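You operate a simulated robot arm through the tools that you are given. There is no shell and no other tool. Be economical: measure what you need, move in short steps, check, and stop when the job is done.

You are at the controls of a simulated robot arm. One attempt, no reset.

JOB
Brush grease on the middle of the clamped plate, then lay the plate in the grey tray.
Fine: brush back in its pot, lid back on the yellow can, fixture lever left open. Set down upright: small brush. A coat counts when it lies all over at full strength: go over it till it gets no stronger.

The check looks at the end state, three seconds after you hand in, the way a careful person would. Anything else that was tipped, shoved, dropped, spilled or broken makes it a failure. Lids that push on must go on centred and level and be pressed home; caps that screw on are set level and turned clockwise until they are tight.

ROBOT AND FRAMES
A 7-joint arm with a two-finger parallel gripper, fixed in place. Base frame: the origin is at the foot of the arm, x ahead of it, y to its left, z up; the work surface is at about z = 0. Readings come in mm, degrees, newtons and seconds.
With the tool pointing down near the work surface it reaches from about 240 to 620 mm from the base axis. Its first joint turns from -66.0 to 66.0 degrees. Payload 2.6 kg.
The tool frame sits at the grasp point between the pads (the TCP): z along the fingers, y along the line on which they close. The tips reach 30 mm beyond it. The gripper opens to 94 mm. The fingers are 28 mm wide and 10 mm thick; the gripper's body (50 by 96 mm) begins 55 mm behind the TCP.
Orientation is that of the tool frame in the base frame, as a unit quaternion [x, y, z, w]. With the fingers straight down and closing along the base's y, the tool's x points along the base's -x, its y along +y and its z along -z.

CONTROLS
- The arm moves only by the tool play_rows. Its argument "motion" is text: rows parted by semicolons, each of 7 numbers parted by spaces: the shift along the tool's x, y, z in units of 400 mm (1.0 is 400 mm), then the turn, a rotation vector about the tool's x, y, z in units of 120 degrees (1.0 is 120 degrees), then the finger opening in cm, from 0 to 9.4. In form: tx ty tz ax ay az hand; .... A call has 1 to 12 rows; each row is the pose to reach, as a shift and turn from the pose commanded when the call began, along the tool's axes at that moment. A call with a number of a shift or a turn outside -1 to 1 is refused whole. Each row takes 0.2 s and may step no farther than 50 mm and 8.6 degrees from the row before; otherwise, or with a gripper value out of range, the whole call is refused. Where a pose cannot be reached the arm comes as near as it can. A force on the tool above 40 N (or 10 N above the force at the start of the call, whichever is more), or a blocked arm, ends the call early, and 0.2 s more pass. The fingers move at their own pace (about 72 mm/s each) and stop on an object; they squeeze with about 23 N. The grip force told is the motor's: it shows also when the fingers shut on nothing. Time passes only in rows, and 0.2 s behind the last, so rows that repeat a pose let the fingers close. It gives the time, the measured TCP pose, the force on the tool (base axes), the opening and the grip force at its end, in the units of the frame above (readings bear some noise), with the torque about the TCP (base axes, N m) and any sound that the robot's microphone picked up.
- Cameras (640 x 400 px; columns grow to the right, rows downward): "scene" is fixed at [44.5, 440.7, 561.3]; the picture's right is [-0.69, -0.72, 0.00], its down [-0.41, 0.39, -0.82] and it looks along [0.59, -0.57, -0.57] (base axes); focal length 342 px, centre (320, 200). "wrist" rides on the gripper at [76, 14, -102] in the tool frame; the picture's right is [-0.18, 0.98, 0.00], its down [-0.75, -0.14, -0.64] and it looks along [-0.63, -0.12, 0.77] (tool axes); focal length 243 px, centre (320, 200). There is no depth. A picture from a camera that has moved, and an enlarged one, comes with that camera's place and axes in the base frame and with its lens.
- grab_frame(camera): a new picture of that camera. It takes no simulated time.
- close_up(camera, box): a new picture of the part [left, top, right, bottom] of that camera's present view, enlarged. It takes no simulated time.
- close_job(): hands the job in; it is judged then, once.

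Work in short steps. Places have to be worked out from the pictures, the camera data and where the tool is seen: move nearer, look again, correct. Check each grasp and each placing, and mend what went wrong. You have 120 turns and 64 pictures in all, those below and enlarged ones among them. Open the gripper and draw the arm clear of the work before you hand the job in, unless the task says otherwise; then end with one line.

The tools are called by a JSON object that holds its "name" and its "arguments". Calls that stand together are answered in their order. play_rows: Moves the arm, as the interface text tells. Its arguments: {"type":"object","properties":{"motion":{"type":"string"}},"required":["motion"]} The other tools are called the same way: grab_frame (camera) takes a picture; close_up (camera, box) takes an enlarged picture of a part of a camera's view; close_job () hands the job in.

At the start:

```text
time_s: 0.0
ee_pos: [304.5, 128.4, 348.0]
tool_rot: [0.0, 1.0, 0.0, 0.0]
wrist_force: [0.0, -0.9, 0.1]
moment: [0.03, 0.02, 0.01]
opening: 94.0
grasp_force: 0.1
```

scene: 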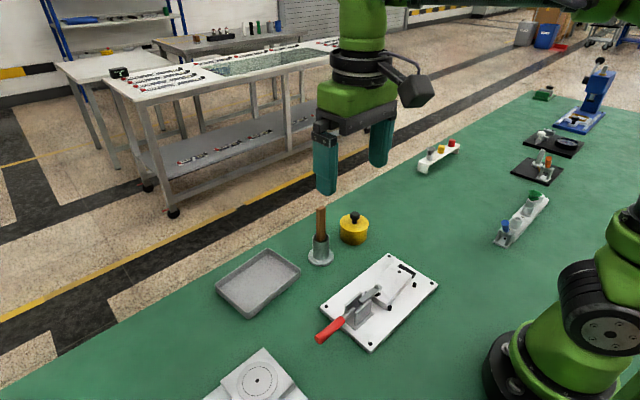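
wrist: 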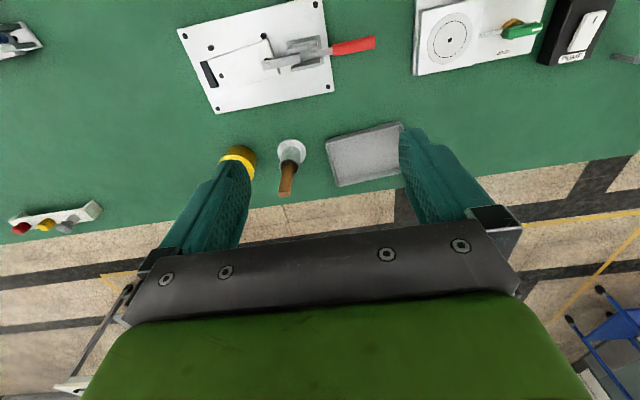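

The scene shows a yellow can with knob lid, a pot with brush, a tray and a fixture with a plate. I take close-ups to measure them.

{"name": "close_up", "arguments": {"camera": "scene", "box": [200, 180, 460, 360]}}

{"name": "close_up", "arguments": {"camera": "wrist", "box": [160, 0, 420, 200]}}

```text
2.22 times, centred on (330, 270) of scene
camera zoom: at [44.5, 440.7, 561.3], right [-0.69, -0.72, 0.0], down [-0.41, 0.39, -0.82], along [0.59, -0.57, -0.57], focal length 760 px, centre (298, 44)
```

zoom: 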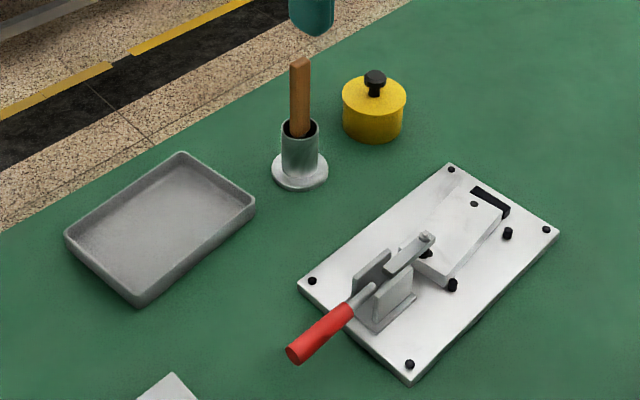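

```text
2.00 times, centred on (290, 100) of wrist
camera zoom: at [227.7, 143.5, 451.7], right [0.18, 0.98, 0.0], down [0.75, -0.14, 0.64], along [0.63, -0.12, -0.77], focal length 485 px, centre (380, 400)
```

zoom: 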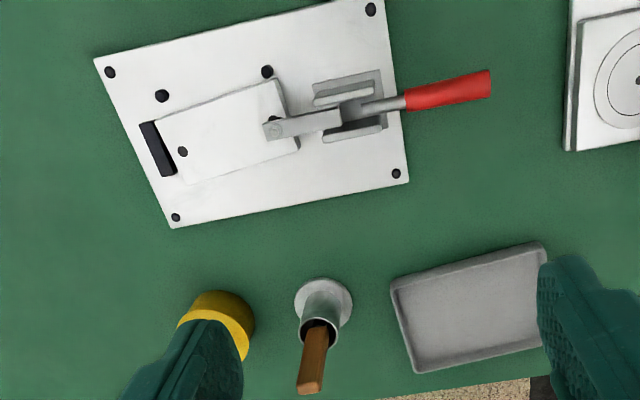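

The pot is at about (456, 40), its brush handle top at z≈142, and the can at about (456, -73). I shift the tool in -y to look at can and fixture from above.

{"name": "play_rows", "arguments": {"motion": "0.02 -0.11 0 0 0 0 9.4; 0.04 -0.22 0 0 0 0 9.4; 0.06 -0.33 0 0 0 0 9.4; 0.06 -0.44 0 0 0 0 9.4; 0.06 -0.44 0 0 0 0 9.4"}}

{"name": "grab_frame", "arguments": {"camera": "wrist"}}

{"name": "close_up", "arguments": {"camera": "scene", "box": [300, 240, 450, 360]}}

```text
time_s: 1.2
ee_pos: [280.2, -47.4, 346.9]
tool_rot: [0.0, 1.0, 0.0, 0.0]
wrist_force: [-1.2, -0.1, 0.3]
moment: [-0.02, -0.01, -0.02]
opening: 93.9
grasp_force: 0.0
```

```text
59 pictures are left
camera wrist: at [203.5, -32.6, 451.7], right [0.18, 0.98, 0.0], down [0.75, -0.14, 0.64], along [0.63, -0.12, -0.77], focal length 243 px, centre (320, 200)
```

wrist: 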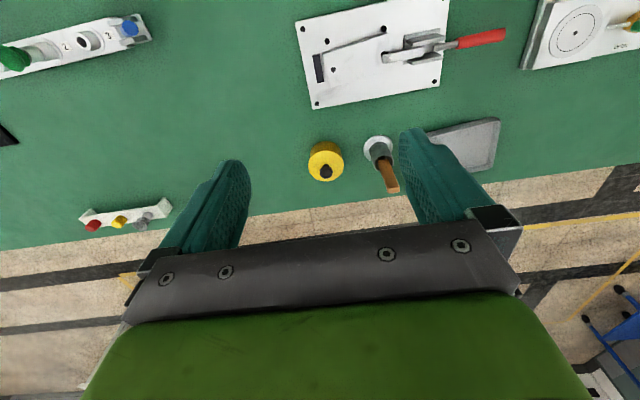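

```text
3.33 times, centred on (375, 300) of scene
camera zoom: at [44.6, 440.7, 561.3], right [-0.69, -0.72, 0.0], down [-0.41, 0.39, -0.82], along [0.59, -0.57, -0.57], focal length 1140 px, centre (137, -133)
```

zoom: 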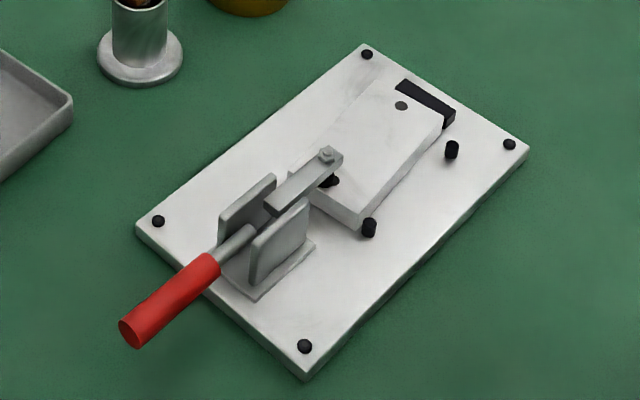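

Now a zoom of the wrist view for measuring the can, pot and plate.

{"name": "close_up", "arguments": {"camera": "wrist", "box": [280, 0, 480, 125]}}

{"name": "close_up", "arguments": {"camera": "wrist", "box": [280, 110, 440, 210]}}

```text
3.20 times, centred on (380, 62) of wrist
camera zoom: at [203.5, -32.6, 451.7], right [0.18, 0.98, 0.0], down [0.75, -0.14, 0.64], along [0.63, -0.12, -0.77], focal length 776 px, centre (128, 640)
```

zoom: 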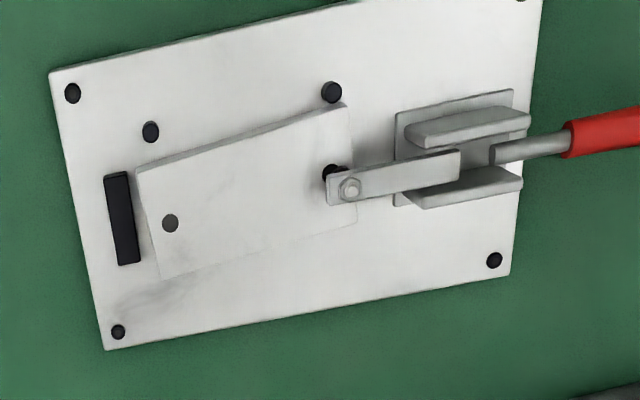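

```text
4.00 times, centred on (360, 160) of wrist
camera zoom: at [203.5, -32.6, 451.7], right [0.18, 0.98, 0.0], down [0.75, -0.14, 0.64], along [0.63, -0.12, -0.77], focal length 970 px, centre (160, 360)
```

zoom: 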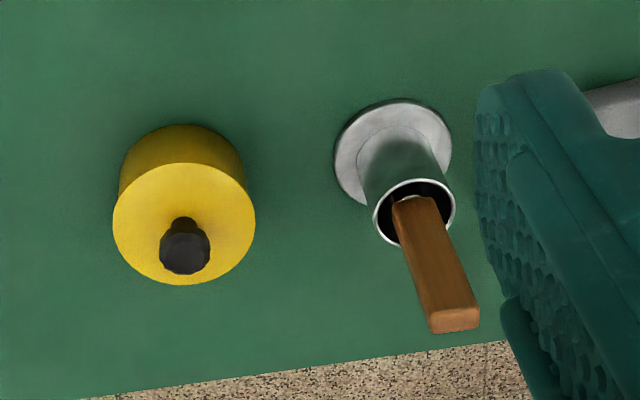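

Triangulating: the knob top is at about (453, -68, 73), the lid top at z≈46 with a diameter near 69, and the brush handle top at (457, 39, 141). I move above the knob with a moderate opening.

{"name": "play_rows", "arguments": {"motion": "-0.072 -0.0085 0.09 0 0 0 6; -0.144 -0.017 0.18 0 0 0 6; -0.216 -0.0255 0.27 0 0 0 6; -0.288 -0.034 0.36 0 0 0 6; -0.36 -0.0425 0.45 0 0 0 6; -0.4325 -0.051 0.54 0 0 0 6; -0.4325 -0.051 0.54 0 0 0 6"}}

{"name": "grab_frame", "arguments": {"camera": "wrist"}}

{"name": "close_up", "arguments": {"camera": "scene", "box": [270, 140, 430, 260]}}

```text
time_s: 2.8
ee_pos: [451.5, -67.6, 132.2]
tool_rot: [0.0, 1.0, 0.0, 0.0]
wrist_force: [-0.2, -0.3, 0.5]
moment: [-0.01, 0.01, -0.02]
opening: 60.0
grasp_force: 0.1
```

```text
55 pictures are left
camera wrist: at [376.4, -53.4, 235.3], right [0.18, 0.98, 0.0], down [0.75, -0.14, 0.64], along [0.63, -0.12, -0.77], focal length 243 px, centre (320, 200)
```

wrist: 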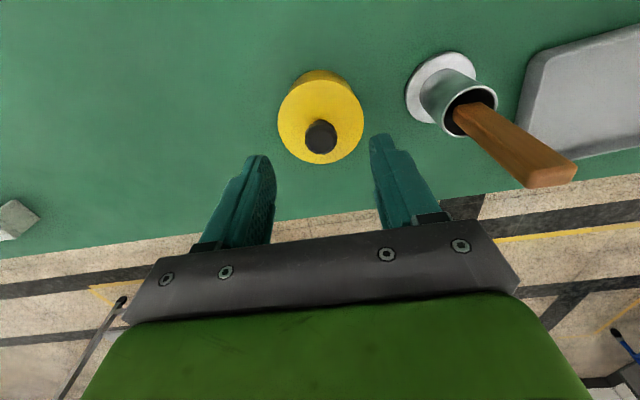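

```text
3.33 times, centred on (350, 200) of scene
camera zoom: at [44.6, 440.7, 561.3], right [-0.69, -0.72, 0.0], down [-0.41, 0.39, -0.82], along [0.59, -0.57, -0.57], focal length 1140 px, centre (220, 200)
```

zoom: 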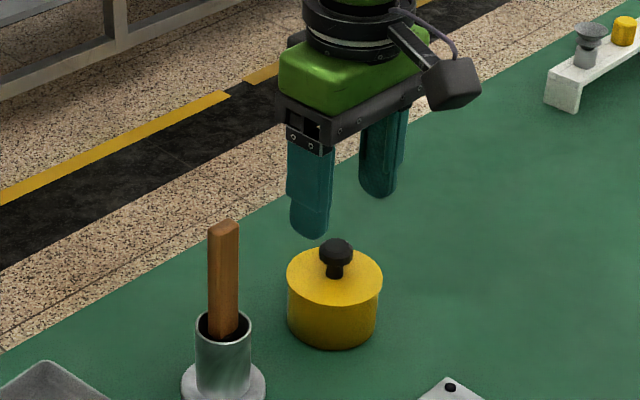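

The knob is at about (450, -67), almost straight below. I lower to z≈80 and close on the knob.

{"name": "play_rows", "arguments": {"motion": "0.003 0.001 0.065 0 0 0 6; 0.003 0.001 0.128 0 0 0 6; 0.003 0.001 0.128 0 0 0 6; 0.003 0.001 0.128 0 0 0 2; 0.003 0.001 0.128 0 0 0 1; 0.003 0.001 0.128 0 0 0 1; 0.003 0.001 0.128 0 0 0 1"}}

{"name": "grab_frame", "arguments": {"camera": "wrist"}}

```text
time_s: 4.4
ee_pos: [452.6, -67.5, 82.1]
tool_rot: [0.0, 1.0, 0.0, 0.0]
wrist_force: [0.0, 1.0, -0.9]
moment: [-0.02, -0.03, -0.03]
opening: 22.6
grasp_force: 23.6
heard: snap
```

```text
53 pictures are left
camera wrist: at [375.4, -52.7, 185.1], right [0.18, 0.98, 0.0], down [0.75, -0.14, 0.64], along [0.63, -0.12, -0.77], focal length 243 px, centre (320, 200)
```

wrist: 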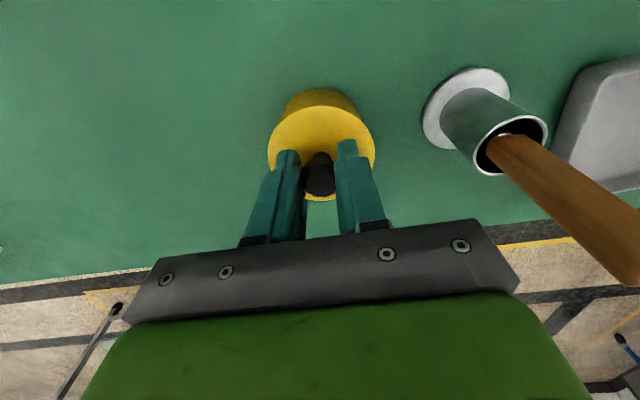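

The fingers hold the knob at 22.6 mm. I lift straight up slowly and watch the force.

{"name": "play_rows", "arguments": {"motion": "0 0 -0.01 0 0 0 1; 0 0 -0.02 0 0 0 1; 0 0 -0.04 0 0 0 1; 0 0 -0.08 0 0 0 1; 0 0 -0.14 0 0 0 1; 0 0 -0.2 0 0 0 1; 0 0 -0.2 0 0 0 1"}}

{"name": "close_up", "arguments": {"camera": "scene", "box": [270, 140, 430, 260]}}

```text
time_s: 6.0
ee_pos: [451.0, -67.1, 161.7]
tool_rot: [-0.001, 1.0, 0.0, 0.0]
wrist_force: [0.5, -0.2, 0.0]
moment: [0.0, 0.03, 0.03]
opening: 22.8
grasp_force: 23.2
```

```text
3.33 times, centred on (350, 200) of scene
camera zoom: at [44.5, 440.7, 561.3], right [-0.69, -0.72, 0.0], down [-0.41, 0.39, -0.82], along [0.59, -0.57, -0.57], focal length 1140 px, centre (220, 200)
```

zoom: 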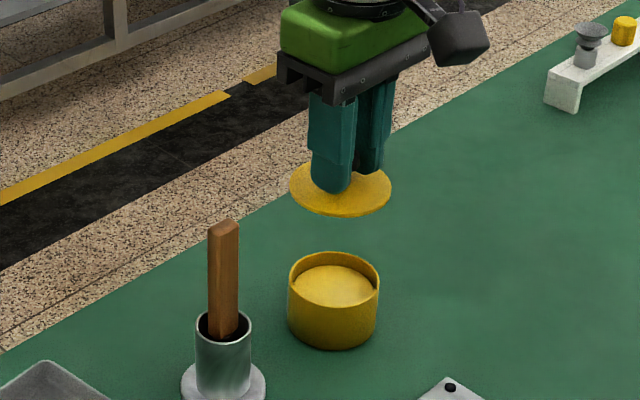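

The lid came off cleanly, and the grease shows in the can. I carry the lid to a free spot near (445, -180) and come down to just above the table.

{"name": "play_rows", "arguments": {"motion": "0 -0.1 0 0 0 0 1; 0.01 -0.2 0 0 0 0 1; 0.01 -0.28 0 0 0 0 1; 0.01 -0.28 0.1 0 0 0 1; 0.01 -0.28 0.2 0 0 0 1; 0.01 -0.28 0.27 0 0 0 1; 0.01 -0.28 0.27 0 0 0 1"}}

{"name": "close_up", "arguments": {"camera": "scene", "box": [330, 140, 490, 260]}}

```text
time_s: 7.6
ee_pos: [448.3, -178.6, 53.7]
tool_rot: [-0.001, 1.0, 0.0, 0.0]
wrist_force: [0.3, -0.2, -0.2]
moment: [0.01, -0.02, 0.0]
opening: 22.9
grasp_force: 22.9
```

```text
3.33 times, centred on (410, 200) of scene
camera zoom: at [44.6, 440.7, 561.3], right [-0.69, -0.72, 0.0], down [-0.41, 0.39, -0.82], along [0.59, -0.57, -0.57], focal length 1140 px, centre (20, 200)
```

zoom: 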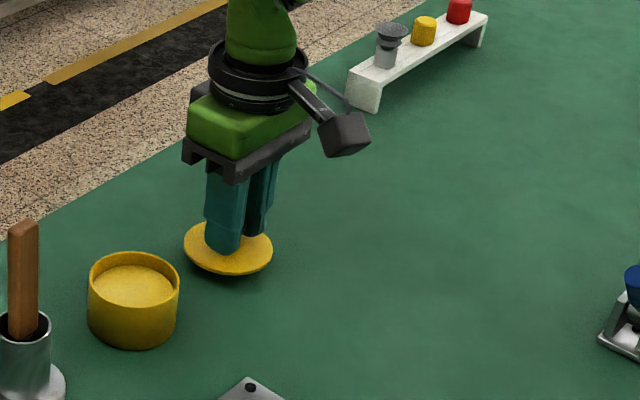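

The lid hovers slightly above the table. I lower in 2 mm steps and let the force guard stop me.

{"name": "play_rows", "arguments": {"motion": "0 0 0.005 0 0 0 1; 0 0 0.01 0 0 0 1; 0 0 0.0125 0 0 0 1; 0 0 0.015 0 0 0 1; 0 0 0.0175 0 0 0 1"}}

```text
time_s: 8.8
ee_pos: [447.8, -179.1, 46.7]
tool_rot: [0.0, 1.0, 0.0, 0.0]
wrist_force: [0.3, 0.0, -0.1]
moment: [-0.02, -0.02, -0.03]
opening: 22.4
grasp_force: 23.0
```

{"name": "play_rows", "arguments": {"motion": "0 0 0.0025 0 0 0 1; 0 0 0.005 0 0 0 1; 0 0 0.0075 0 0 0 1; 0 0 0.01 0 0 0 1"}}

{"name": "close_up", "arguments": {"camera": "scene", "box": [350, 180, 430, 240]}}

```text
time_s: 9.8
ee_pos: [448.2, -179.1, 42.1]
tool_rot: [-0.001, 1.0, 0.0, 0.001]
wrist_force: [-4.7, 3.0, 13.1]
moment: [0.08, 0.21, -0.02]
opening: 22.7
grasp_force: 23.3
```

```text
6.67 times, centred on (390, 210) of scene
camera zoom: at [44.5, 440.8, 561.3], right [-0.69, -0.72, 0.0], down [-0.41, 0.39, -0.82], along [0.59, -0.57, -0.57], focal length 2281 px, centre (-147, 133)
```

zoom: 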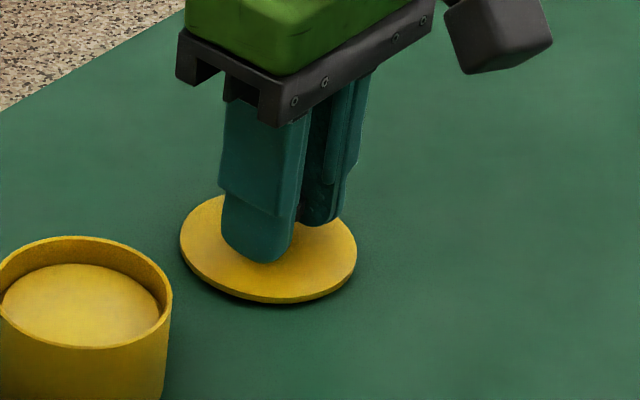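

The lid rests on the table, with a contact force of 13 N. I open the fingers and rise straight up.

{"name": "play_rows", "arguments": {"motion": "0 0 -0.004 0 0 0 1; 0 0 -0.004 0 0 0 3; 0 0 -0.004 0 0 0 5; 0 0 -0.004 0 0 0 5; 0 0 -0.1 0 0 0 5; 0 0 -0.2 0 0 0 5; 0 0 -0.3 0 0 0 5; 0 0 -0.4 0 0 0 5; 0 0 -0.5 0 0 0 5"}}

{"name": "grab_frame", "arguments": {"camera": "wrist"}}

```text
time_s: 11.8
ee_pos: [446.8, -179.7, 242.0]
tool_rot: [0.0, 1.0, 0.0, 0.001]
wrist_force: [-0.1, 0.4, 0.5]
moment: [0.01, -0.02, -0.02]
opening: 50.1
grasp_force: 0.1
```

```text
49 pictures are left
camera wrist: at [371.3, -164.5, 345.2], right [0.18, 0.98, 0.0], down [0.75, -0.14, 0.64], along [0.63, -0.12, -0.77], focal length 243 px, centre (320, 200)
```

wrist: 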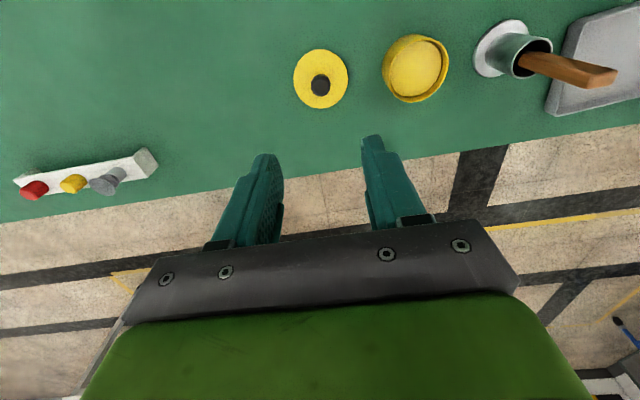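

The lid lies flat at (448, -179). I move over the brush at safe height and look.

{"name": "play_rows", "arguments": {"motion": "0 0.11 0 0 0 0 5; 0 0.22 0 0 0 0 5; -0.01 0.33 0 0 0 0 5; -0.02 0.44 0 0 0 0 5; -0.025 0.547 0 0 0 0 5; -0.025 0.547 0 0 0 0 5"}}

{"name": "close_up", "arguments": {"camera": "wrist", "box": [220, 40, 420, 165]}}

{"name": "close_up", "arguments": {"camera": "scene", "box": [280, 190, 380, 265]}}

```text
time_s: 13.2
ee_pos: [458.4, 39.8, 241.8]
tool_rot: [0.0, 1.0, -0.001, 0.001]
wrist_force: [-0.3, -0.1, -0.2]
moment: [0.03, -0.03, 0.05]
opening: 49.9
grasp_force: 0.1
```

```text
3.20 times, centred on (320, 102) of wrist
camera zoom: at [381.5, 55.1, 344.9], right [0.18, 0.98, 0.0], down [0.75, -0.14, 0.64], along [0.63, -0.12, -0.77], focal length 776 px, centre (320, 512)
```

zoom: 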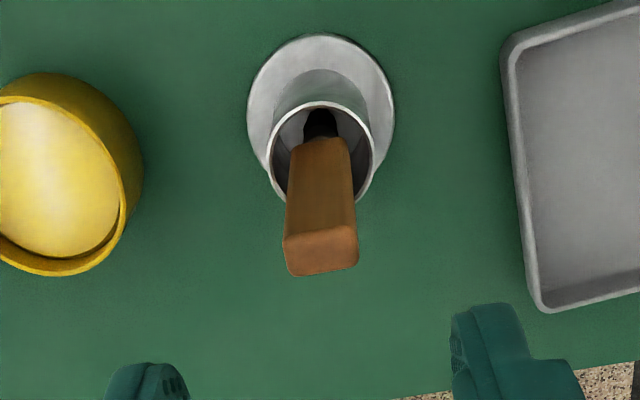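

```text
5.33 times, centred on (330, 228) of scene
camera zoom: at [44.5, 440.8, 561.3], right [-0.69, -0.72, 0.0], down [-0.41, 0.39, -0.82], along [0.59, -0.57, -0.57], focal length 1825 px, centre (267, 53)
```

zoom: 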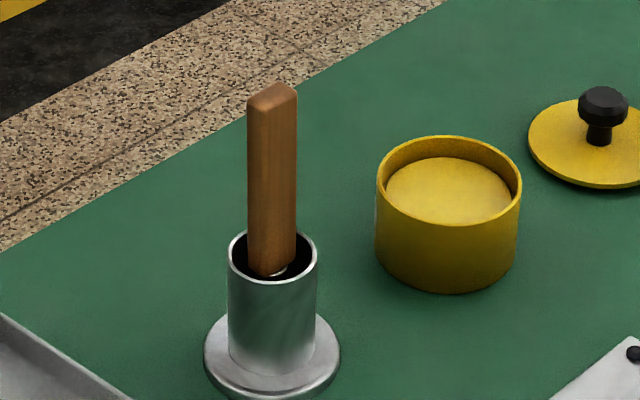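

The handle is 20 mm wide along y, aligned with the axes, at (459, 40). I lower to z≈122 and close on it.

{"name": "play_rows", "arguments": {"motion": "0 0 0.1 0 0 0 5; 0 0 0.2 0 0 0 5; 0 0 0.3 0 0 0 5; 0 0 0.3 0 0 0 2; 0 0 0.3 0 0 0 1; 0 0 0.3 0 0 0 1; 0 0 0.3 0 0 0 1"}}

```text
time_s: 14.8
ee_pos: [457.3, 39.6, 121.1]
tool_rot: [0.0, 1.0, 0.0, 0.0]
wrist_force: [0.0, 0.5, -0.1]
moment: [-0.03, 0.02, 0.02]
opening: 19.0
grasp_force: 23.3
```

The handle is gripped at 19 mm. I lift it straight up 120 mm, out of the pot, and look.

{"name": "play_rows", "arguments": {"motion": "0 0 -0.03 0 0 0 1; 0 0 -0.1 0 0 0 1; 0 0 -0.2 0 0 0 1; 0 0 -0.3 0 0 0 1; 0 0 -0.3 0 0 0 1"}}

{"name": "close_up", "arguments": {"camera": "scene", "box": [260, 120, 420, 260]}}

{"name": "grab_frame", "arguments": {"camera": "wrist"}}

```text
time_s: 16.0
ee_pos: [457.8, 38.0, 241.7]
tool_rot: [0.0, 1.0, 0.0, -0.001]
wrist_force: [0.3, 0.6, -0.1]
moment: [0.01, 0.02, -0.02]
opening: 19.2
grasp_force: 22.5
```

```text
2.86 times, centred on (340, 190) of scene
camera zoom: at [44.5, 440.7, 561.3], right [-0.69, -0.72, 0.0], down [-0.41, 0.39, -0.82], along [0.59, -0.57, -0.57], focal length 978 px, centre (263, 229)
```

zoom: 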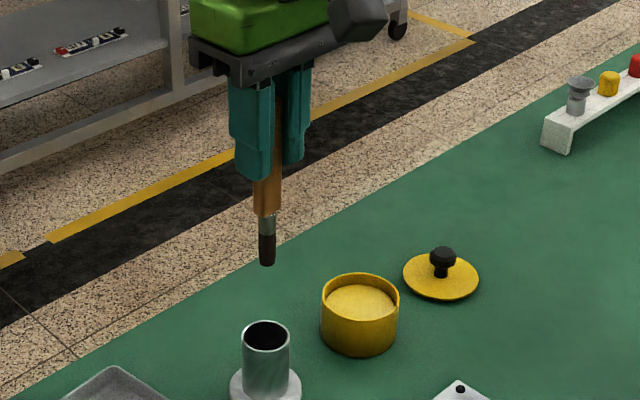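

```text
45 pictures are left
camera wrist: at [381.8, 53.3, 345.6], right [0.18, 0.98, 0.0], down [0.75, -0.14, 0.64], along [0.63, -0.12, -0.77], focal length 243 px, centre (320, 200)
```

wrist: 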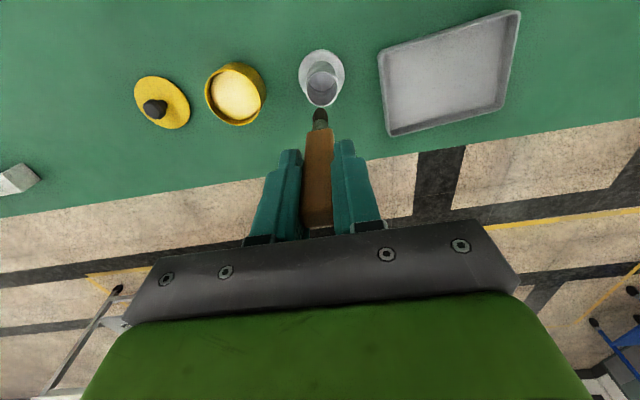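

The brush tip is about 112 mm below the TCP. I move over the can at (450, -67) and dip the tip about 10 mm below the grease surface (z≈36).

{"name": "play_rows", "arguments": {"motion": "0.01 -0.09 0 0 0 0 1; 0.018 -0.18 0 0 0 0 1; 0.018 -0.264 0 0 0 0 1; 0.018 -0.264 0 0 0 0 1; 0.018 -0.264 0.1 0 0 0 1; 0.018 -0.264 0.2 0 0 0 1; 0.018 -0.264 0.24 0 0 0 1; 0.018 -0.264 0.26 0 0 0 1; 0.018 -0.264 0.26 0 0 0 1"}}

{"name": "close_up", "arguments": {"camera": "scene", "box": [300, 160, 420, 260]}}

```text
time_s: 18.0
ee_pos: [452.1, -65.9, 139.4]
tool_rot: [0.0, 1.0, 0.001, 0.003]
wrist_force: [2.9, 0.2, 16.8]
moment: [0.01, -0.27, -0.03]
opening: 19.8
grasp_force: 23.2
```

```text
4.00 times, centred on (360, 210) of scene
camera zoom: at [44.5, 440.8, 561.3], right [-0.69, -0.72, 0.0], down [-0.41, 0.39, -0.82], along [0.59, -0.57, -0.57], focal length 1369 px, centre (160, 160)
```

zoom: 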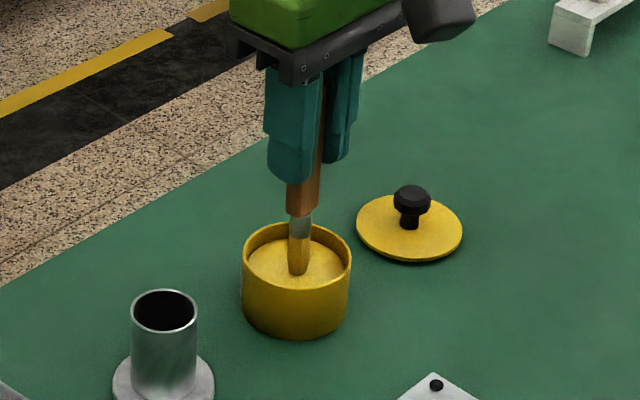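

The bristles are loaded (yellow) and the tip pressed with about 17 N. I lift and check where the tip now sits.

{"name": "play_rows", "arguments": {"motion": "0 0 -0.02 0 0 0 1; 0 0 -0.1 0 0 0 1; 0 0 -0.2 0 0 0 1; 0 0 -0.2 0 0 0 1"}}

{"name": "close_up", "arguments": {"camera": "scene", "box": [300, 130, 420, 230]}}

{"name": "close_up", "arguments": {"camera": "wrist", "box": [240, 60, 400, 160]}}

```text
time_s: 19.0
ee_pos: [450.2, -66.0, 219.0]
tool_rot: [-0.002, 1.0, 0.001, 0.001]
wrist_force: [0.3, 0.1, -0.3]
moment: [0.01, 0.0, -0.02]
opening: 19.3
grasp_force: 23.1
```

```text
4.00 times, centred on (360, 180) of scene
camera zoom: at [44.5, 440.7, 561.3], right [-0.69, -0.72, 0.0], down [-0.41, 0.39, -0.82], along [0.59, -0.57, -0.57], focal length 1369 px, centre (160, 280)
```

zoom: 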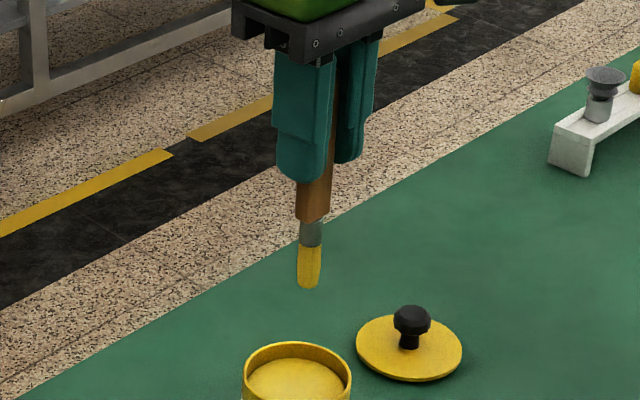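

```text
4.00 times, centred on (320, 110) of wrist
camera zoom: at [373.7, -50.8, 323.1], right [0.18, 0.98, 0.0], down [0.75, -0.14, 0.64], along [0.63, -0.12, -0.77], focal length 970 px, centre (320, 560)
```

zoom: 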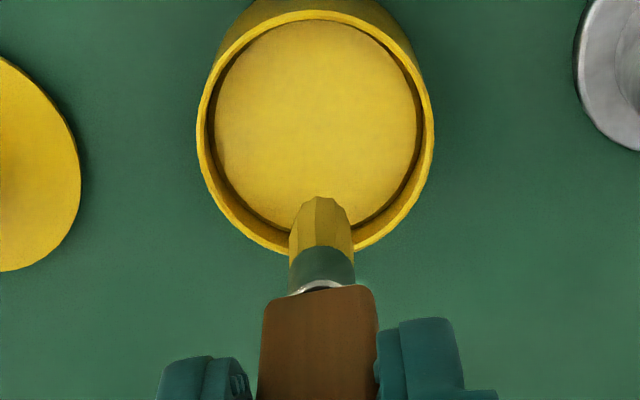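

The tip is at (446, -65), 106 mm below the TCP. The plate's middle is roughly at (285, 9), so I move above it at this height to refine that.

{"name": "play_rows", "arguments": {"motion": "0.1 0.05 0 0 0 0 1; 0.2 0.1 0 0 0 0 1; 0.3 0.15 0 0 0 0 1; 0.4125 0.1875 0 0 0 0 1; 0.4125 0.1875 0 0 0 0 1"}}

{"name": "close_up", "arguments": {"camera": "wrist", "box": [200, 0, 440, 150]}}

{"name": "close_up", "arguments": {"camera": "scene", "box": [310, 200, 450, 350]}}

```text
time_s: 20.2
ee_pos: [284.8, 10.1, 218.8]
tool_rot: [0.0, 1.0, 0.0, 0.0]
wrist_force: [0.3, 0.7, -0.5]
moment: [-0.03, -0.02, -0.04]
opening: 19.2
grasp_force: 22.8
```

```text
2.67 times, centred on (320, 75) of wrist
camera zoom: at [208.3, 24.0, 321.5], right [0.18, 0.98, 0.0], down [0.75, -0.14, 0.64], along [0.63, -0.12, -0.77], focal length 647 px, centre (320, 533)
```

zoom: 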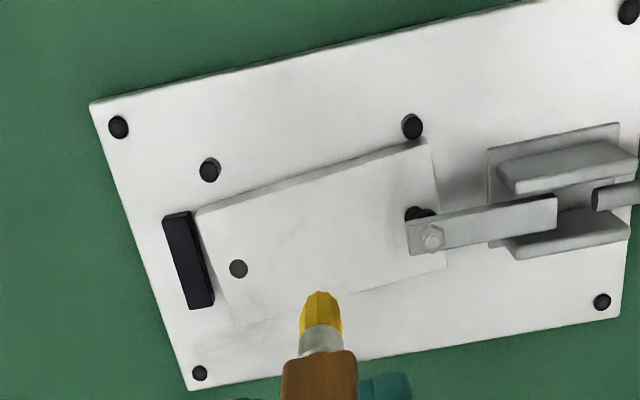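

```text
2.67 times, centred on (380, 275) of scene
camera zoom: at [44.5, 440.7, 561.3], right [-0.69, -0.72, 0.0], down [-0.41, 0.39, -0.82], along [0.59, -0.57, -0.57], focal length 912 px, centre (160, 0)
```

zoom: 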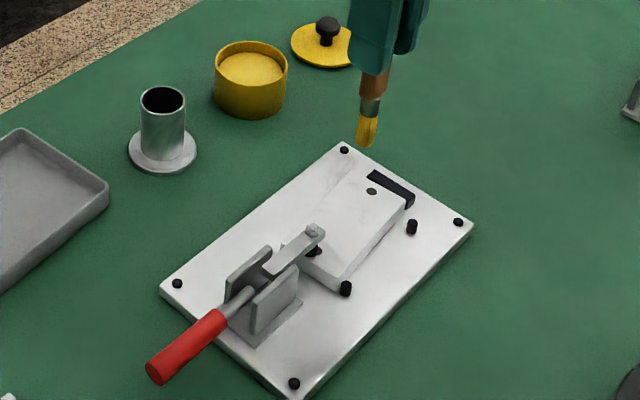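

The plate is about 92 × 47 mm, centred near (286, 10) and rotated by about 5°, with its top at z≈35–44. I put the tip over the middle and come down towards the surface.

{"name": "play_rows", "arguments": {"motion": "-0.0125 0 0.06 0 0 0 1; -0.0125 0 0.12 0 0 0 1; -0.0125 0 0.15 0 0 0 1; -0.0125 0 0.15 0 0 0 1"}}

{"name": "close_up", "arguments": {"camera": "scene", "box": [330, 220, 430, 320]}}

```text
time_s: 21.2
ee_pos: [291.5, 8.1, 157.4]
tool_rot: [-0.001, 1.0, 0.0, 0.0]
wrist_force: [-0.3, 0.1, -0.6]
moment: [-0.01, 0.03, 0.01]
opening: 18.8
grasp_force: 23.0
```

```text
4.00 times, centred on (380, 270) of scene
camera zoom: at [44.6, 440.7, 561.3], right [-0.69, -0.72, 0.0], down [-0.41, 0.39, -0.82], along [0.59, -0.57, -0.57], focal length 1369 px, centre (80, -80)
```

zoom: 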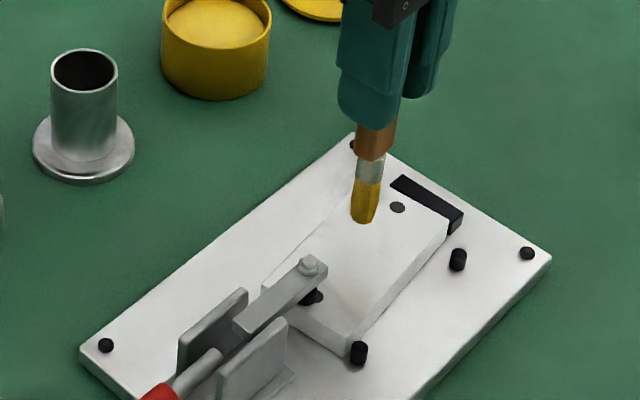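

Tip at z≈51 and not touching. I lower in small steps until I feel contact.

{"name": "play_rows", "arguments": {"motion": "0 0 0.01 0 0 0 1; 0 0 0.015 0 0 0 1; 0 0 0.02 0 0 0 1; 0 0 0.02 0 0 0 1"}}

```text
time_s: 22.2
ee_pos: [289.6, 8.1, 149.3]
tool_rot: [0.0, 1.0, 0.001, 0.0]
wrist_force: [0.2, 0.8, 0.7]
moment: [0.02, 0.01, 0.0]
opening: 19.2
grasp_force: 22.9
```

{"name": "play_rows", "arguments": {"motion": "0 0 0.005 0 0 0 1; 0 0 0.01 0 0 0 1; 0 0 0.01 0 0 0 1"}}

```text
time_s: 23.0
ee_pos: [289.8, 9.2, 146.5]
tool_rot: [0.0, 1.0, 0.0, 0.0]
wrist_force: [-0.4, -0.5, 0.1]
moment: [-0.02, 0.01, 0.04]
opening: 19.2
grasp_force: 23.4
```

{"name": "play_rows", "arguments": {"motion": "0 0 0.005 0 0 0 1; 0 0 0.01 0 0 0 1; 0 0 0.01 0 0 0 1"}}

{"name": "close_up", "arguments": {"camera": "scene", "box": [345, 235, 415, 305]}}

```text
time_s: 23.8
ee_pos: [290.6, 9.4, 142.2]
tool_rot: [0.0, 1.0, 0.0, 0.0]
wrist_force: [0.4, -0.3, -0.9]
moment: [0.02, -0.02, -0.02]
opening: 19.1
grasp_force: 23.1
```

```text
5.71 times, centred on (380, 270) of scene
camera zoom: at [44.6, 440.7, 561.3], right [-0.69, -0.72, 0.0], down [-0.41, 0.39, -0.82], along [0.59, -0.57, -0.57], focal length 1955 px, centre (-23, -200)
```

zoom: 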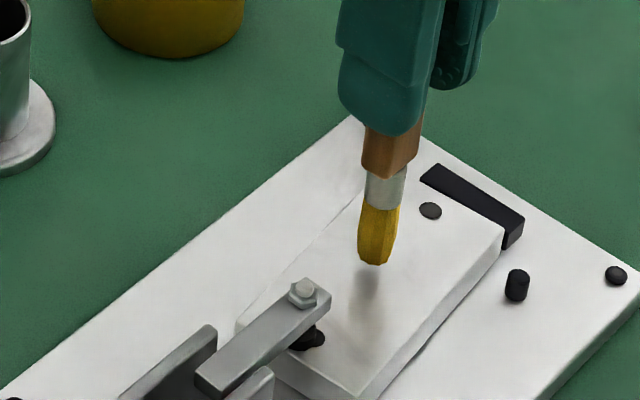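

The tip still hovers about 10 mm above the plate, so the plate top is near z≈25. I keep lowering.

{"name": "play_rows", "arguments": {"motion": "0 0 0.005 0 0 0 1; 0 0 0.01 0 0 0 1; 0 0 0.015 0 0 0 1; 0 0 0.015 0 0 0 1"}}

```text
time_s: 24.8
ee_pos: [290.2, 9.3, 136.8]
tool_rot: [0.001, 1.0, -0.001, 0.0]
wrist_force: [0.4, 0.5, 0.0]
moment: [-0.02, 0.0, 0.0]
opening: 19.3
grasp_force: 22.8
```

{"name": "play_rows", "arguments": {"motion": "0 0 0.004 0 0 0 1; 0 0 0.008 0 0 0 1; 0 0 0.01 0 0 0 1; 0 0 0.01 0 0 0 1"}}

```text
time_s: 25.8
ee_pos: [291.9, 9.5, 133.2]
tool_rot: [-0.001, 1.0, 0.0, 0.002]
wrist_force: [2.6, 0.1, 16.3]
moment: [-0.02, -0.32, -0.04]
opening: 19.3
grasp_force: 22.8
```

Contact at 16 N. I ease up 1 mm and stroke ±22 mm along the plate's long axis, then look at how it coats.

{"name": "play_rows", "arguments": {"motion": "0 0 -0.0025 0 0 0 1; 0.0023 0.0275 -0.0025 0 0 0 1; 0.0046 0.055 -0.0025 0 0 0 1; 0.0023 0.0275 -0.0025 0 0 0 1; 0 0 -0.0025 0 0 0 1; -0.0023 -0.0275 -0.0025 0 0 0 1; -0.0046 -0.055 -0.0025 0 0 0 1; -0.0023 -0.0275 -0.0025 0 0 0 1; 0 0 -0.0025 0 0 0 1; 0 0 -0.0025 0 0 0 1"}}

{"name": "close_up", "arguments": {"camera": "wrist", "box": [200, 0, 440, 150]}}

```text
time_s: 28.0
ee_pos: [290.6, 8.2, 133.9]
tool_rot: [0.0, 1.0, 0.0, 0.0]
wrist_force: [0.0, 0.3, -0.1]
moment: [-0.01, 0.02, -0.01]
opening: 19.4
grasp_force: 22.9
```

```text
2.67 times, centred on (320, 75) of wrist
camera zoom: at [214.2, 24.0, 236.2], right [0.18, 0.98, 0.0], down [0.75, -0.14, 0.64], along [0.63, -0.12, -0.77], focal length 647 px, centre (320, 533)
```

zoom: 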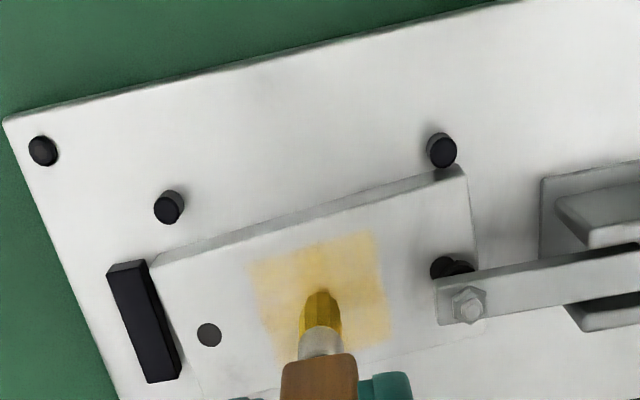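

A grease patch about 40 × 40 mm shows in the middle, still pale. I continue with parallel strokes across it, pressing slightly.

{"name": "play_rows", "arguments": {"motion": "0.0042 0.05 0.002 0 0 0 1; 0.0342 0.0475 0.002 0 0 0 1; 0.03 -0.0025 0.002 0 0 0 1; 0.0258 -0.0525 0.002 0 0 0 1; -0.0042 -0.05 0.002 0 0 0 1; 0 0 0.002 0 0 0 1; 0.0042 0.05 0.002 0 0 0 1; -0.0258 0.0525 0.002 0 0 0 1; -0.03 0.0025 0.002 0 0 0 1; -0.0342 -0.0475 0.002 0 0 0 1; -0.0042 -0.05 0.002 0 0 0 1; 0 0 0.002 0 0 0 1"}}

{"name": "close_up", "arguments": {"camera": "wrist", "box": [200, 0, 440, 150]}}

```text
time_s: 30.6
ee_pos: [289.2, 8.9, 131.8]
tool_rot: [0.0, 1.0, 0.001, -0.001]
wrist_force: [0.4, -0.1, 1.2]
moment: [-0.03, -0.03, 0.03]
opening: 19.3
grasp_force: 22.6
```

```text
2.67 times, centred on (320, 75) of wrist
camera zoom: at [213.7, 23.3, 236.0], right [0.18, 0.98, 0.0], down [0.75, -0.14, 0.64], along [0.63, -0.12, -0.77], focal length 647 px, centre (320, 533)
```

zoom: 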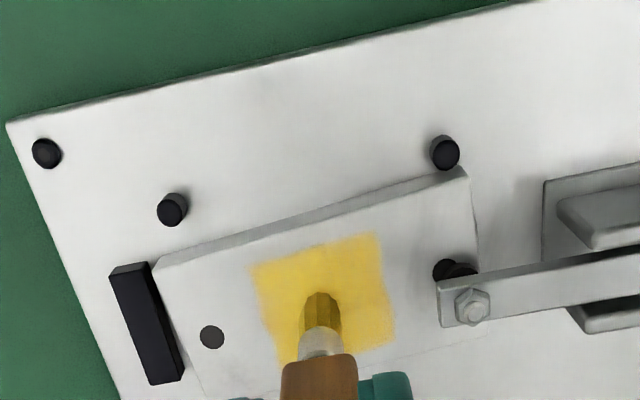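

The patch has grown stronger. I repeat the same strokes.

{"name": "play_rows", "arguments": {"motion": "0.0042 0.05 0.0005 0 0 0 1; 0.0342 0.0475 0.0005 0 0 0 1; 0.03 -0.0025 0.0005 0 0 0 1; 0.0258 -0.0525 0.0005 0 0 0 1; -0.0042 -0.05 0.0005 0 0 0 1; 0 0 0.0005 0 0 0 1; 0.0042 0.05 0.0005 0 0 0 1; -0.0258 0.0525 0.0005 0 0 0 1; -0.03 0.0025 0.0005 0 0 0 1; -0.0342 -0.0475 0.0005 0 0 0 1; -0.0042 -0.05 0.0005 0 0 0 1; 0 0 0.0005 0 0 0 1"}}

{"name": "close_up", "arguments": {"camera": "wrist", "box": [200, 0, 440, 150]}}

```text
time_s: 33.2
ee_pos: [292.3, 7.3, 132.6]
tool_rot: [0.0, 1.0, -0.001, 0.0]
wrist_force: [0.9, -5.4, 15.0]
moment: [-0.54, -0.14, 0.0]
opening: 19.4
grasp_force: 22.9
```

```text
2.67 times, centred on (320, 75) of wrist
camera zoom: at [214.7, 22.7, 235.1], right [0.18, 0.98, 0.0], down [0.75, -0.14, 0.64], along [0.63, -0.12, -0.77], focal length 647 px, centre (320, 533)
```

zoom: 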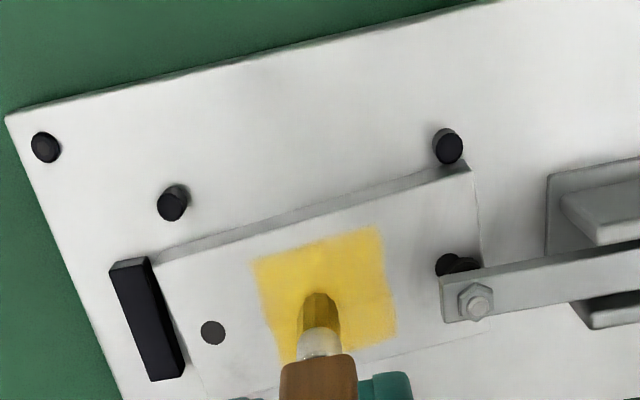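

Now 15 N of contact and it is a little stronger. I lift to see the whole patch in the scene view.

{"name": "play_rows", "arguments": {"motion": "0 0 -0.05 0 0 0 1; 0 0 -0.15 0 0 0 1; 0 0 -0.2175 0 0 0 1; 0 0 -0.2175 0 0 0 1"}}

{"name": "close_up", "arguments": {"camera": "scene", "box": [345, 205, 425, 305]}}

{"name": "close_up", "arguments": {"camera": "wrist", "box": [240, 30, 400, 130]}}

```text
time_s: 34.2
ee_pos: [290.0, 9.4, 219.3]
tool_rot: [0.001, 1.0, 0.0, -0.001]
wrist_force: [0.1, 0.3, 0.5]
moment: [0.01, 0.02, 0.0]
opening: 19.5
grasp_force: 22.8
```

```text
4.00 times, centred on (385, 255) of scene
camera zoom: at [44.5, 440.7, 561.3], right [-0.69, -0.72, 0.0], down [-0.41, 0.39, -0.82], along [0.59, -0.57, -0.57], focal length 1369 px, centre (60, -20)
```

zoom: 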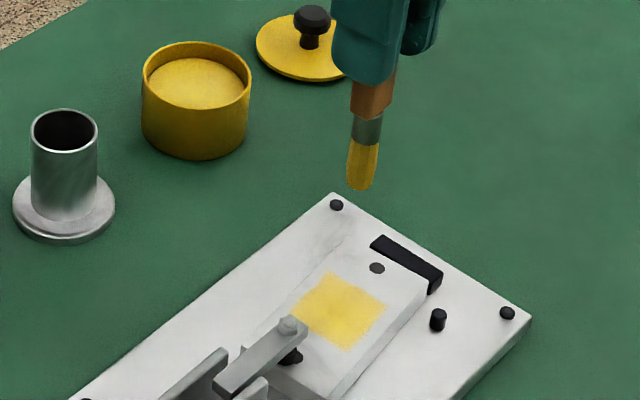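

```text
4.00 times, centred on (320, 80) of wrist
camera zoom: at [214.1, 23.5, 321.8], right [0.18, 0.98, 0.0], down [0.75, -0.14, 0.64], along [0.63, -0.12, -0.77], focal length 970 px, centre (320, 680)
```

zoom: 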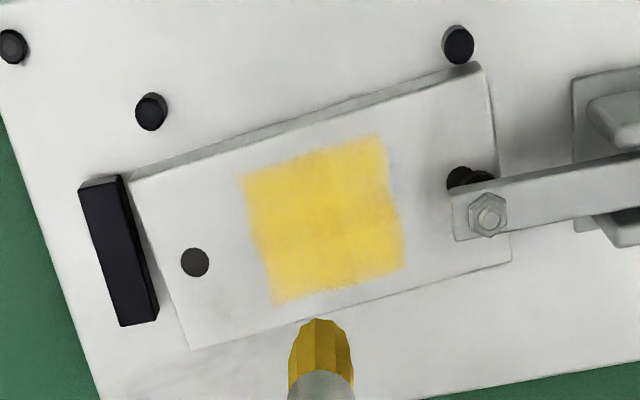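

The patch measures about 40 × 34 mm, centred at (290, 9.5), and could still be stronger. I reload the brush at the can.

{"name": "play_rows", "arguments": {"motion": "-0.1 -0.047 0 0 0 0 1; -0.2 -0.094 0 0 0 0 1; -0.3 -0.141 0 0 0 0 1; -0.405 -0.1885 0 0 0 0 1; -0.405 -0.1885 0 0 0 0 1; -0.405 -0.1885 0.1 0 0 0 1; -0.405 -0.1885 0.18 0 0 0 1; -0.405 -0.1885 0.195 0 0 0 1; -0.405 -0.1885 0.2 0 0 0 1; -0.405 -0.1885 0.2 0 0 0 1"}}

```text
time_s: 36.4
ee_pos: [451.8, -64.4, 139.6]
tool_rot: [0.0, 1.0, 0.0, 0.001]
wrist_force: [-0.6, -1.0, -0.7]
moment: [-0.02, 0.04, 0.0]
opening: 19.4
grasp_force: 22.8
```

{"name": "play_rows", "arguments": {"motion": "0 0 0.005 0 0 0 1; 0 0 0.01 0 0 0 1; 0 0 0.01 0 0 0 1"}}

```text
time_s: 37.2
ee_pos: [452.4, -66.1, 135.2]
tool_rot: [0.0, 1.0, 0.0, 0.001]
wrist_force: [-2.5, 0.7, 11.3]
moment: [0.05, 0.26, 0.02]
opening: 19.1
grasp_force: 22.8
```

The brush touched the grease at 11 N. I go back over the patch, TCP to (294, 9.5) so the tip is centred, and stay just above the surface.

{"name": "play_rows", "arguments": {"motion": "0 0 -0.1 0 0 0 1; 0 0 -0.2 0 0 0 1; 0.1 0.047 -0.2 0 0 0 1; 0.2 0.094 -0.2 0 0 0 1; 0.3 0.141 -0.2 0 0 0 1; 0.395 0.189 -0.2 0 0 0 1; 0.395 0.189 -0.2 0 0 0 1; 0.395 0.189 -0.1 0 0 0 1; 0.395 0.189 -0.02 0 0 0 1; 0.395 0.189 -0.005 0 0 0 1; 0.395 0.189 0.002 0 0 0 1; 0.395 0.189 0.007 0 0 0 1"}}

```text
time_s: 39.8
ee_pos: [294.0, 8.9, 131.9]
tool_rot: [0.0, 1.0, 0.0, 0.0]
wrist_force: [0.5, -0.6, 0.7]
moment: [-0.01, 0.0, -0.01]
opening: 19.2
grasp_force: 22.8
```

I make strokes with light pressure, ±20 along and ±13 across.

{"name": "play_rows", "arguments": {"motion": "0.0042 0.05 0.003 0 0 0 1; 0.0367 0.0475 0.003 0 0 0 1; 0.0325 -0.0025 0.003 0 0 0 1; 0.0283 -0.0525 0.003 0 0 0 1; -0.0042 -0.05 0.003 0 0 0 1; 0 0 0.003 0 0 0 1; 0.0042 0.05 0.003 0 0 0 1; -0.0283 0.0525 0.003 0 0 0 1; -0.0325 0.0025 0.003 0 0 0 1; -0.0367 -0.0475 0.003 0 0 0 1; -0.0042 -0.05 0.003 0 0 0 1; 0 0 0.003 0 0 0 1"}}

```text
time_s: 42.4
ee_pos: [295.0, 8.6, 131.0]
tool_rot: [0.0, 1.0, -0.001, -0.001]
wrist_force: [0.1, -2.2, 4.8]
moment: [-0.16, -0.11, -0.02]
opening: 19.2
grasp_force: 23.2
```

Light contact of 5 N. I repeat with intermediate lines (v = ±7) and at the edges.

{"name": "play_rows", "arguments": {"motion": "0.0217 0.0485 0.0005 0 0 0 1; 0.0175 -0.0015 0.0005 0 0 0 1; 0.0133 -0.0515 0.0005 0 0 0 1; 0.0283 -0.0525 0.0005 0 0 0 1; 0.0325 -0.0025 0.0005 0 0 0 1; 0.0367 0.0475 0.0005 0 0 0 1; 0.0042 0.05 0.0005 0 0 0 1; -0.0133 0.0515 0.0005 0 0 0 1; -0.0175 0.0015 0.0005 0 0 0 1; -0.0217 -0.0485 0.0005 0 0 0 1; -0.0042 -0.05 0.0005 0 0 0 1; 0 0 0.0005 0 0 0 1"}}

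{"name": "play_rows", "arguments": {"motion": "0 0 -0.05 0 0 0 1; 0 0 -0.15 0 0 0 1; 0 0 -0.22 0 0 0 1; 0 0 -0.22 0 0 0 1"}}

{"name": "close_up", "arguments": {"camera": "wrist", "box": [240, 30, 400, 130]}}

```text
time_s: 45.0
ee_pos: [293.7, 8.6, 131.0]
tool_rot: [0.0, 1.0, 0.0, 0.0]
wrist_force: [1.1, -1.2, 3.0]
moment: [-0.14, -0.05, 0.0]
opening: 19.1
grasp_force: 23.1
```

```text
time_s: 46.0
ee_pos: [294.6, 9.9, 219.0]
tool_rot: [-0.001, 1.0, 0.001, 0.0]
wrist_force: [0.1, -0.1, -0.6]
moment: [0.0, 0.01, 0.03]
opening: 19.3
grasp_force: 23.1
```

```text
4.00 times, centred on (320, 80) of wrist
camera zoom: at [217.4, 23.6, 322.7], right [0.18, 0.98, 0.0], down [0.75, -0.14, 0.64], along [0.63, -0.12, -0.77], focal length 970 px, centre (320, 680)
```

zoom: 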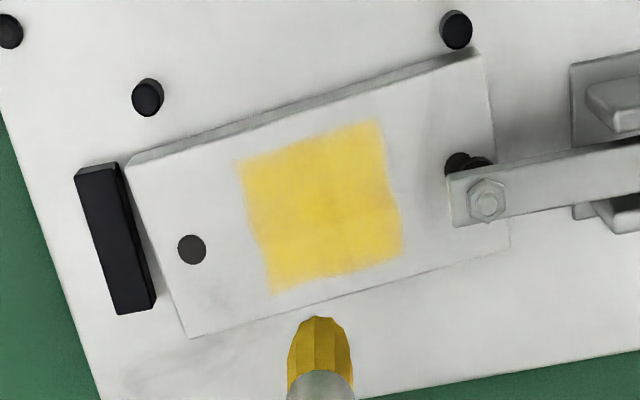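

{"name": "close_up", "arguments": {"camera": "wrist", "box": [292, 52, 348, 108]}}

```text
7.14 times, centred on (320, 80) of wrist
camera zoom: at [217.4, 23.6, 322.7], right [0.18, 0.98, 0.0], down [0.75, -0.14, 0.64], along [0.63, -0.12, -0.77], focal length 1733 px, centre (320, 1057)
```

zoom: 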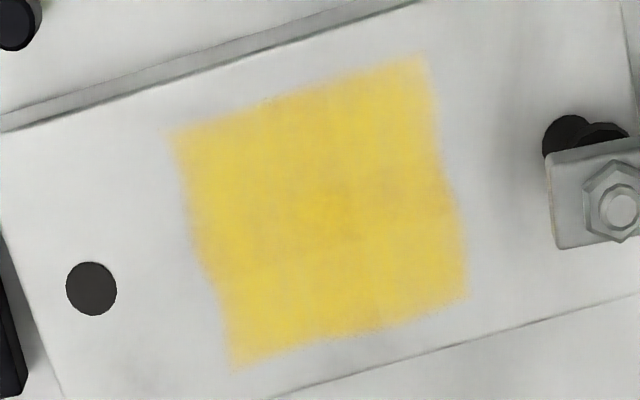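

The coat is fairly even, but it may not yet be at full strength. I go down again for more passes and then compare.

{"name": "play_rows", "arguments": {"motion": "0 0 0.1 0 0 0 1; 0 0 0.19 0 0 0 1; 0 0 0.215 0 0 0 1; 0 0 0.223 0 0 0 1; 0.0042 0.05 0.223 0 0 0 1; 0.0217 0.0485 0.223 0 0 0 1; 0.0175 -0.0015 0.223 0 0 0 1; 0.0133 -0.0515 0.223 0 0 0 1; 0.0283 -0.0525 0.223 0 0 0 1; 0.0325 -0.0025 0.223 0 0 0 1; 0.0367 0.0475 0.223 0 0 0 1; 0.0042 0.05 0.223 0 0 0 1"}}

{"name": "play_rows", "arguments": {"motion": "-0.0042 -0.05 0 0 0 0 1; -0.0084 -0.1 0 0 0 0 1; -0.0259 -0.0985 0 0 0 0 1; -0.0217 -0.0485 0 0 0 0 1; -0.0175 0.0015 0 0 0 0 1; -0.0325 0.0025 0 0 0 0 1; -0.0367 -0.0475 0 0 0 0 1; -0.0409 -0.0975 0 0 0 0 1; -0.0084 -0.1 0 0 0 0 1; -0.0042 -0.05 0 0 0 0 1; -0.0042 -0.05 -0.1 0 0 0 1; -0.0042 -0.05 -0.2 0 0 0 1"}}

{"name": "close_up", "arguments": {"camera": "wrist", "box": [292, 52, 348, 108]}}

```text
time_s: 48.6
ee_pos: [292.9, 29.8, 129.1]
tool_rot: [0.0, 1.0, 0.0, -0.002]
wrist_force: [-2.7, 0.4, 8.2]
moment: [0.05, 0.2, 0.01]
opening: 19.2
grasp_force: 23.3
```

```text
time_s: 51.2
ee_pos: [295.2, 9.2, 210.2]
tool_rot: [0.001, 1.0, 0.0, 0.0]
wrist_force: [0.4, -0.1, -0.2]
moment: [-0.01, 0.0, 0.01]
opening: 19.1
grasp_force: 23.4
```

```text
7.14 times, centred on (320, 80) of wrist
camera zoom: at [218.2, 24.2, 313.0], right [0.18, 0.98, 0.0], down [0.75, -0.14, 0.64], along [0.63, -0.12, -0.77], focal length 1733 px, centre (320, 1057)
```

zoom: 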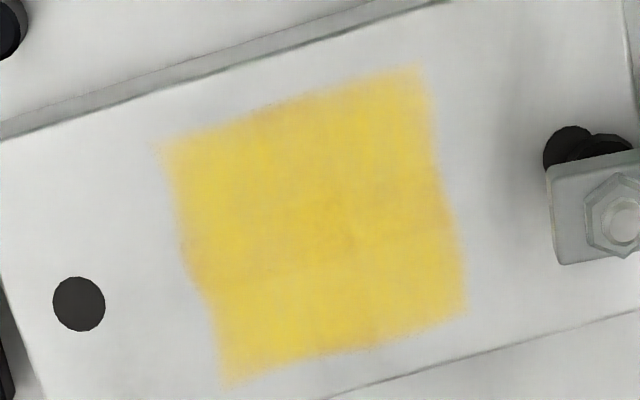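

It is nearly unchanged. To be sure the brush wasn't just empty, I reload once more and make a final pass.

{"name": "play_rows", "arguments": {"motion": "-0.1 -0.047 0 0 0 0 1; -0.2 -0.094 0 0 0 0 1; -0.3 -0.141 0 0 0 0 1; -0.395 -0.188 0 0 0 0 1; -0.395 -0.188 0 0 0 0 1; -0.395 -0.188 0.1 0 0 0 1; -0.395 -0.188 0.17 0 0 0 1; -0.395 -0.188 0.185 0 0 0 1; -0.395 -0.188 0.19 0 0 0 1; -0.395 -0.188 0.195 0 0 0 1; -0.395 -0.188 0.195 0 0 0 1"}}

```text
time_s: 53.6
ee_pos: [453.4, -65.0, 133.4]
tool_rot: [0.0, 1.0, 0.0, 0.001]
wrist_force: [-2.9, 0.7, 17.7]
moment: [-0.04, 0.2, -0.01]
opening: 19.6
grasp_force: 23.0
```

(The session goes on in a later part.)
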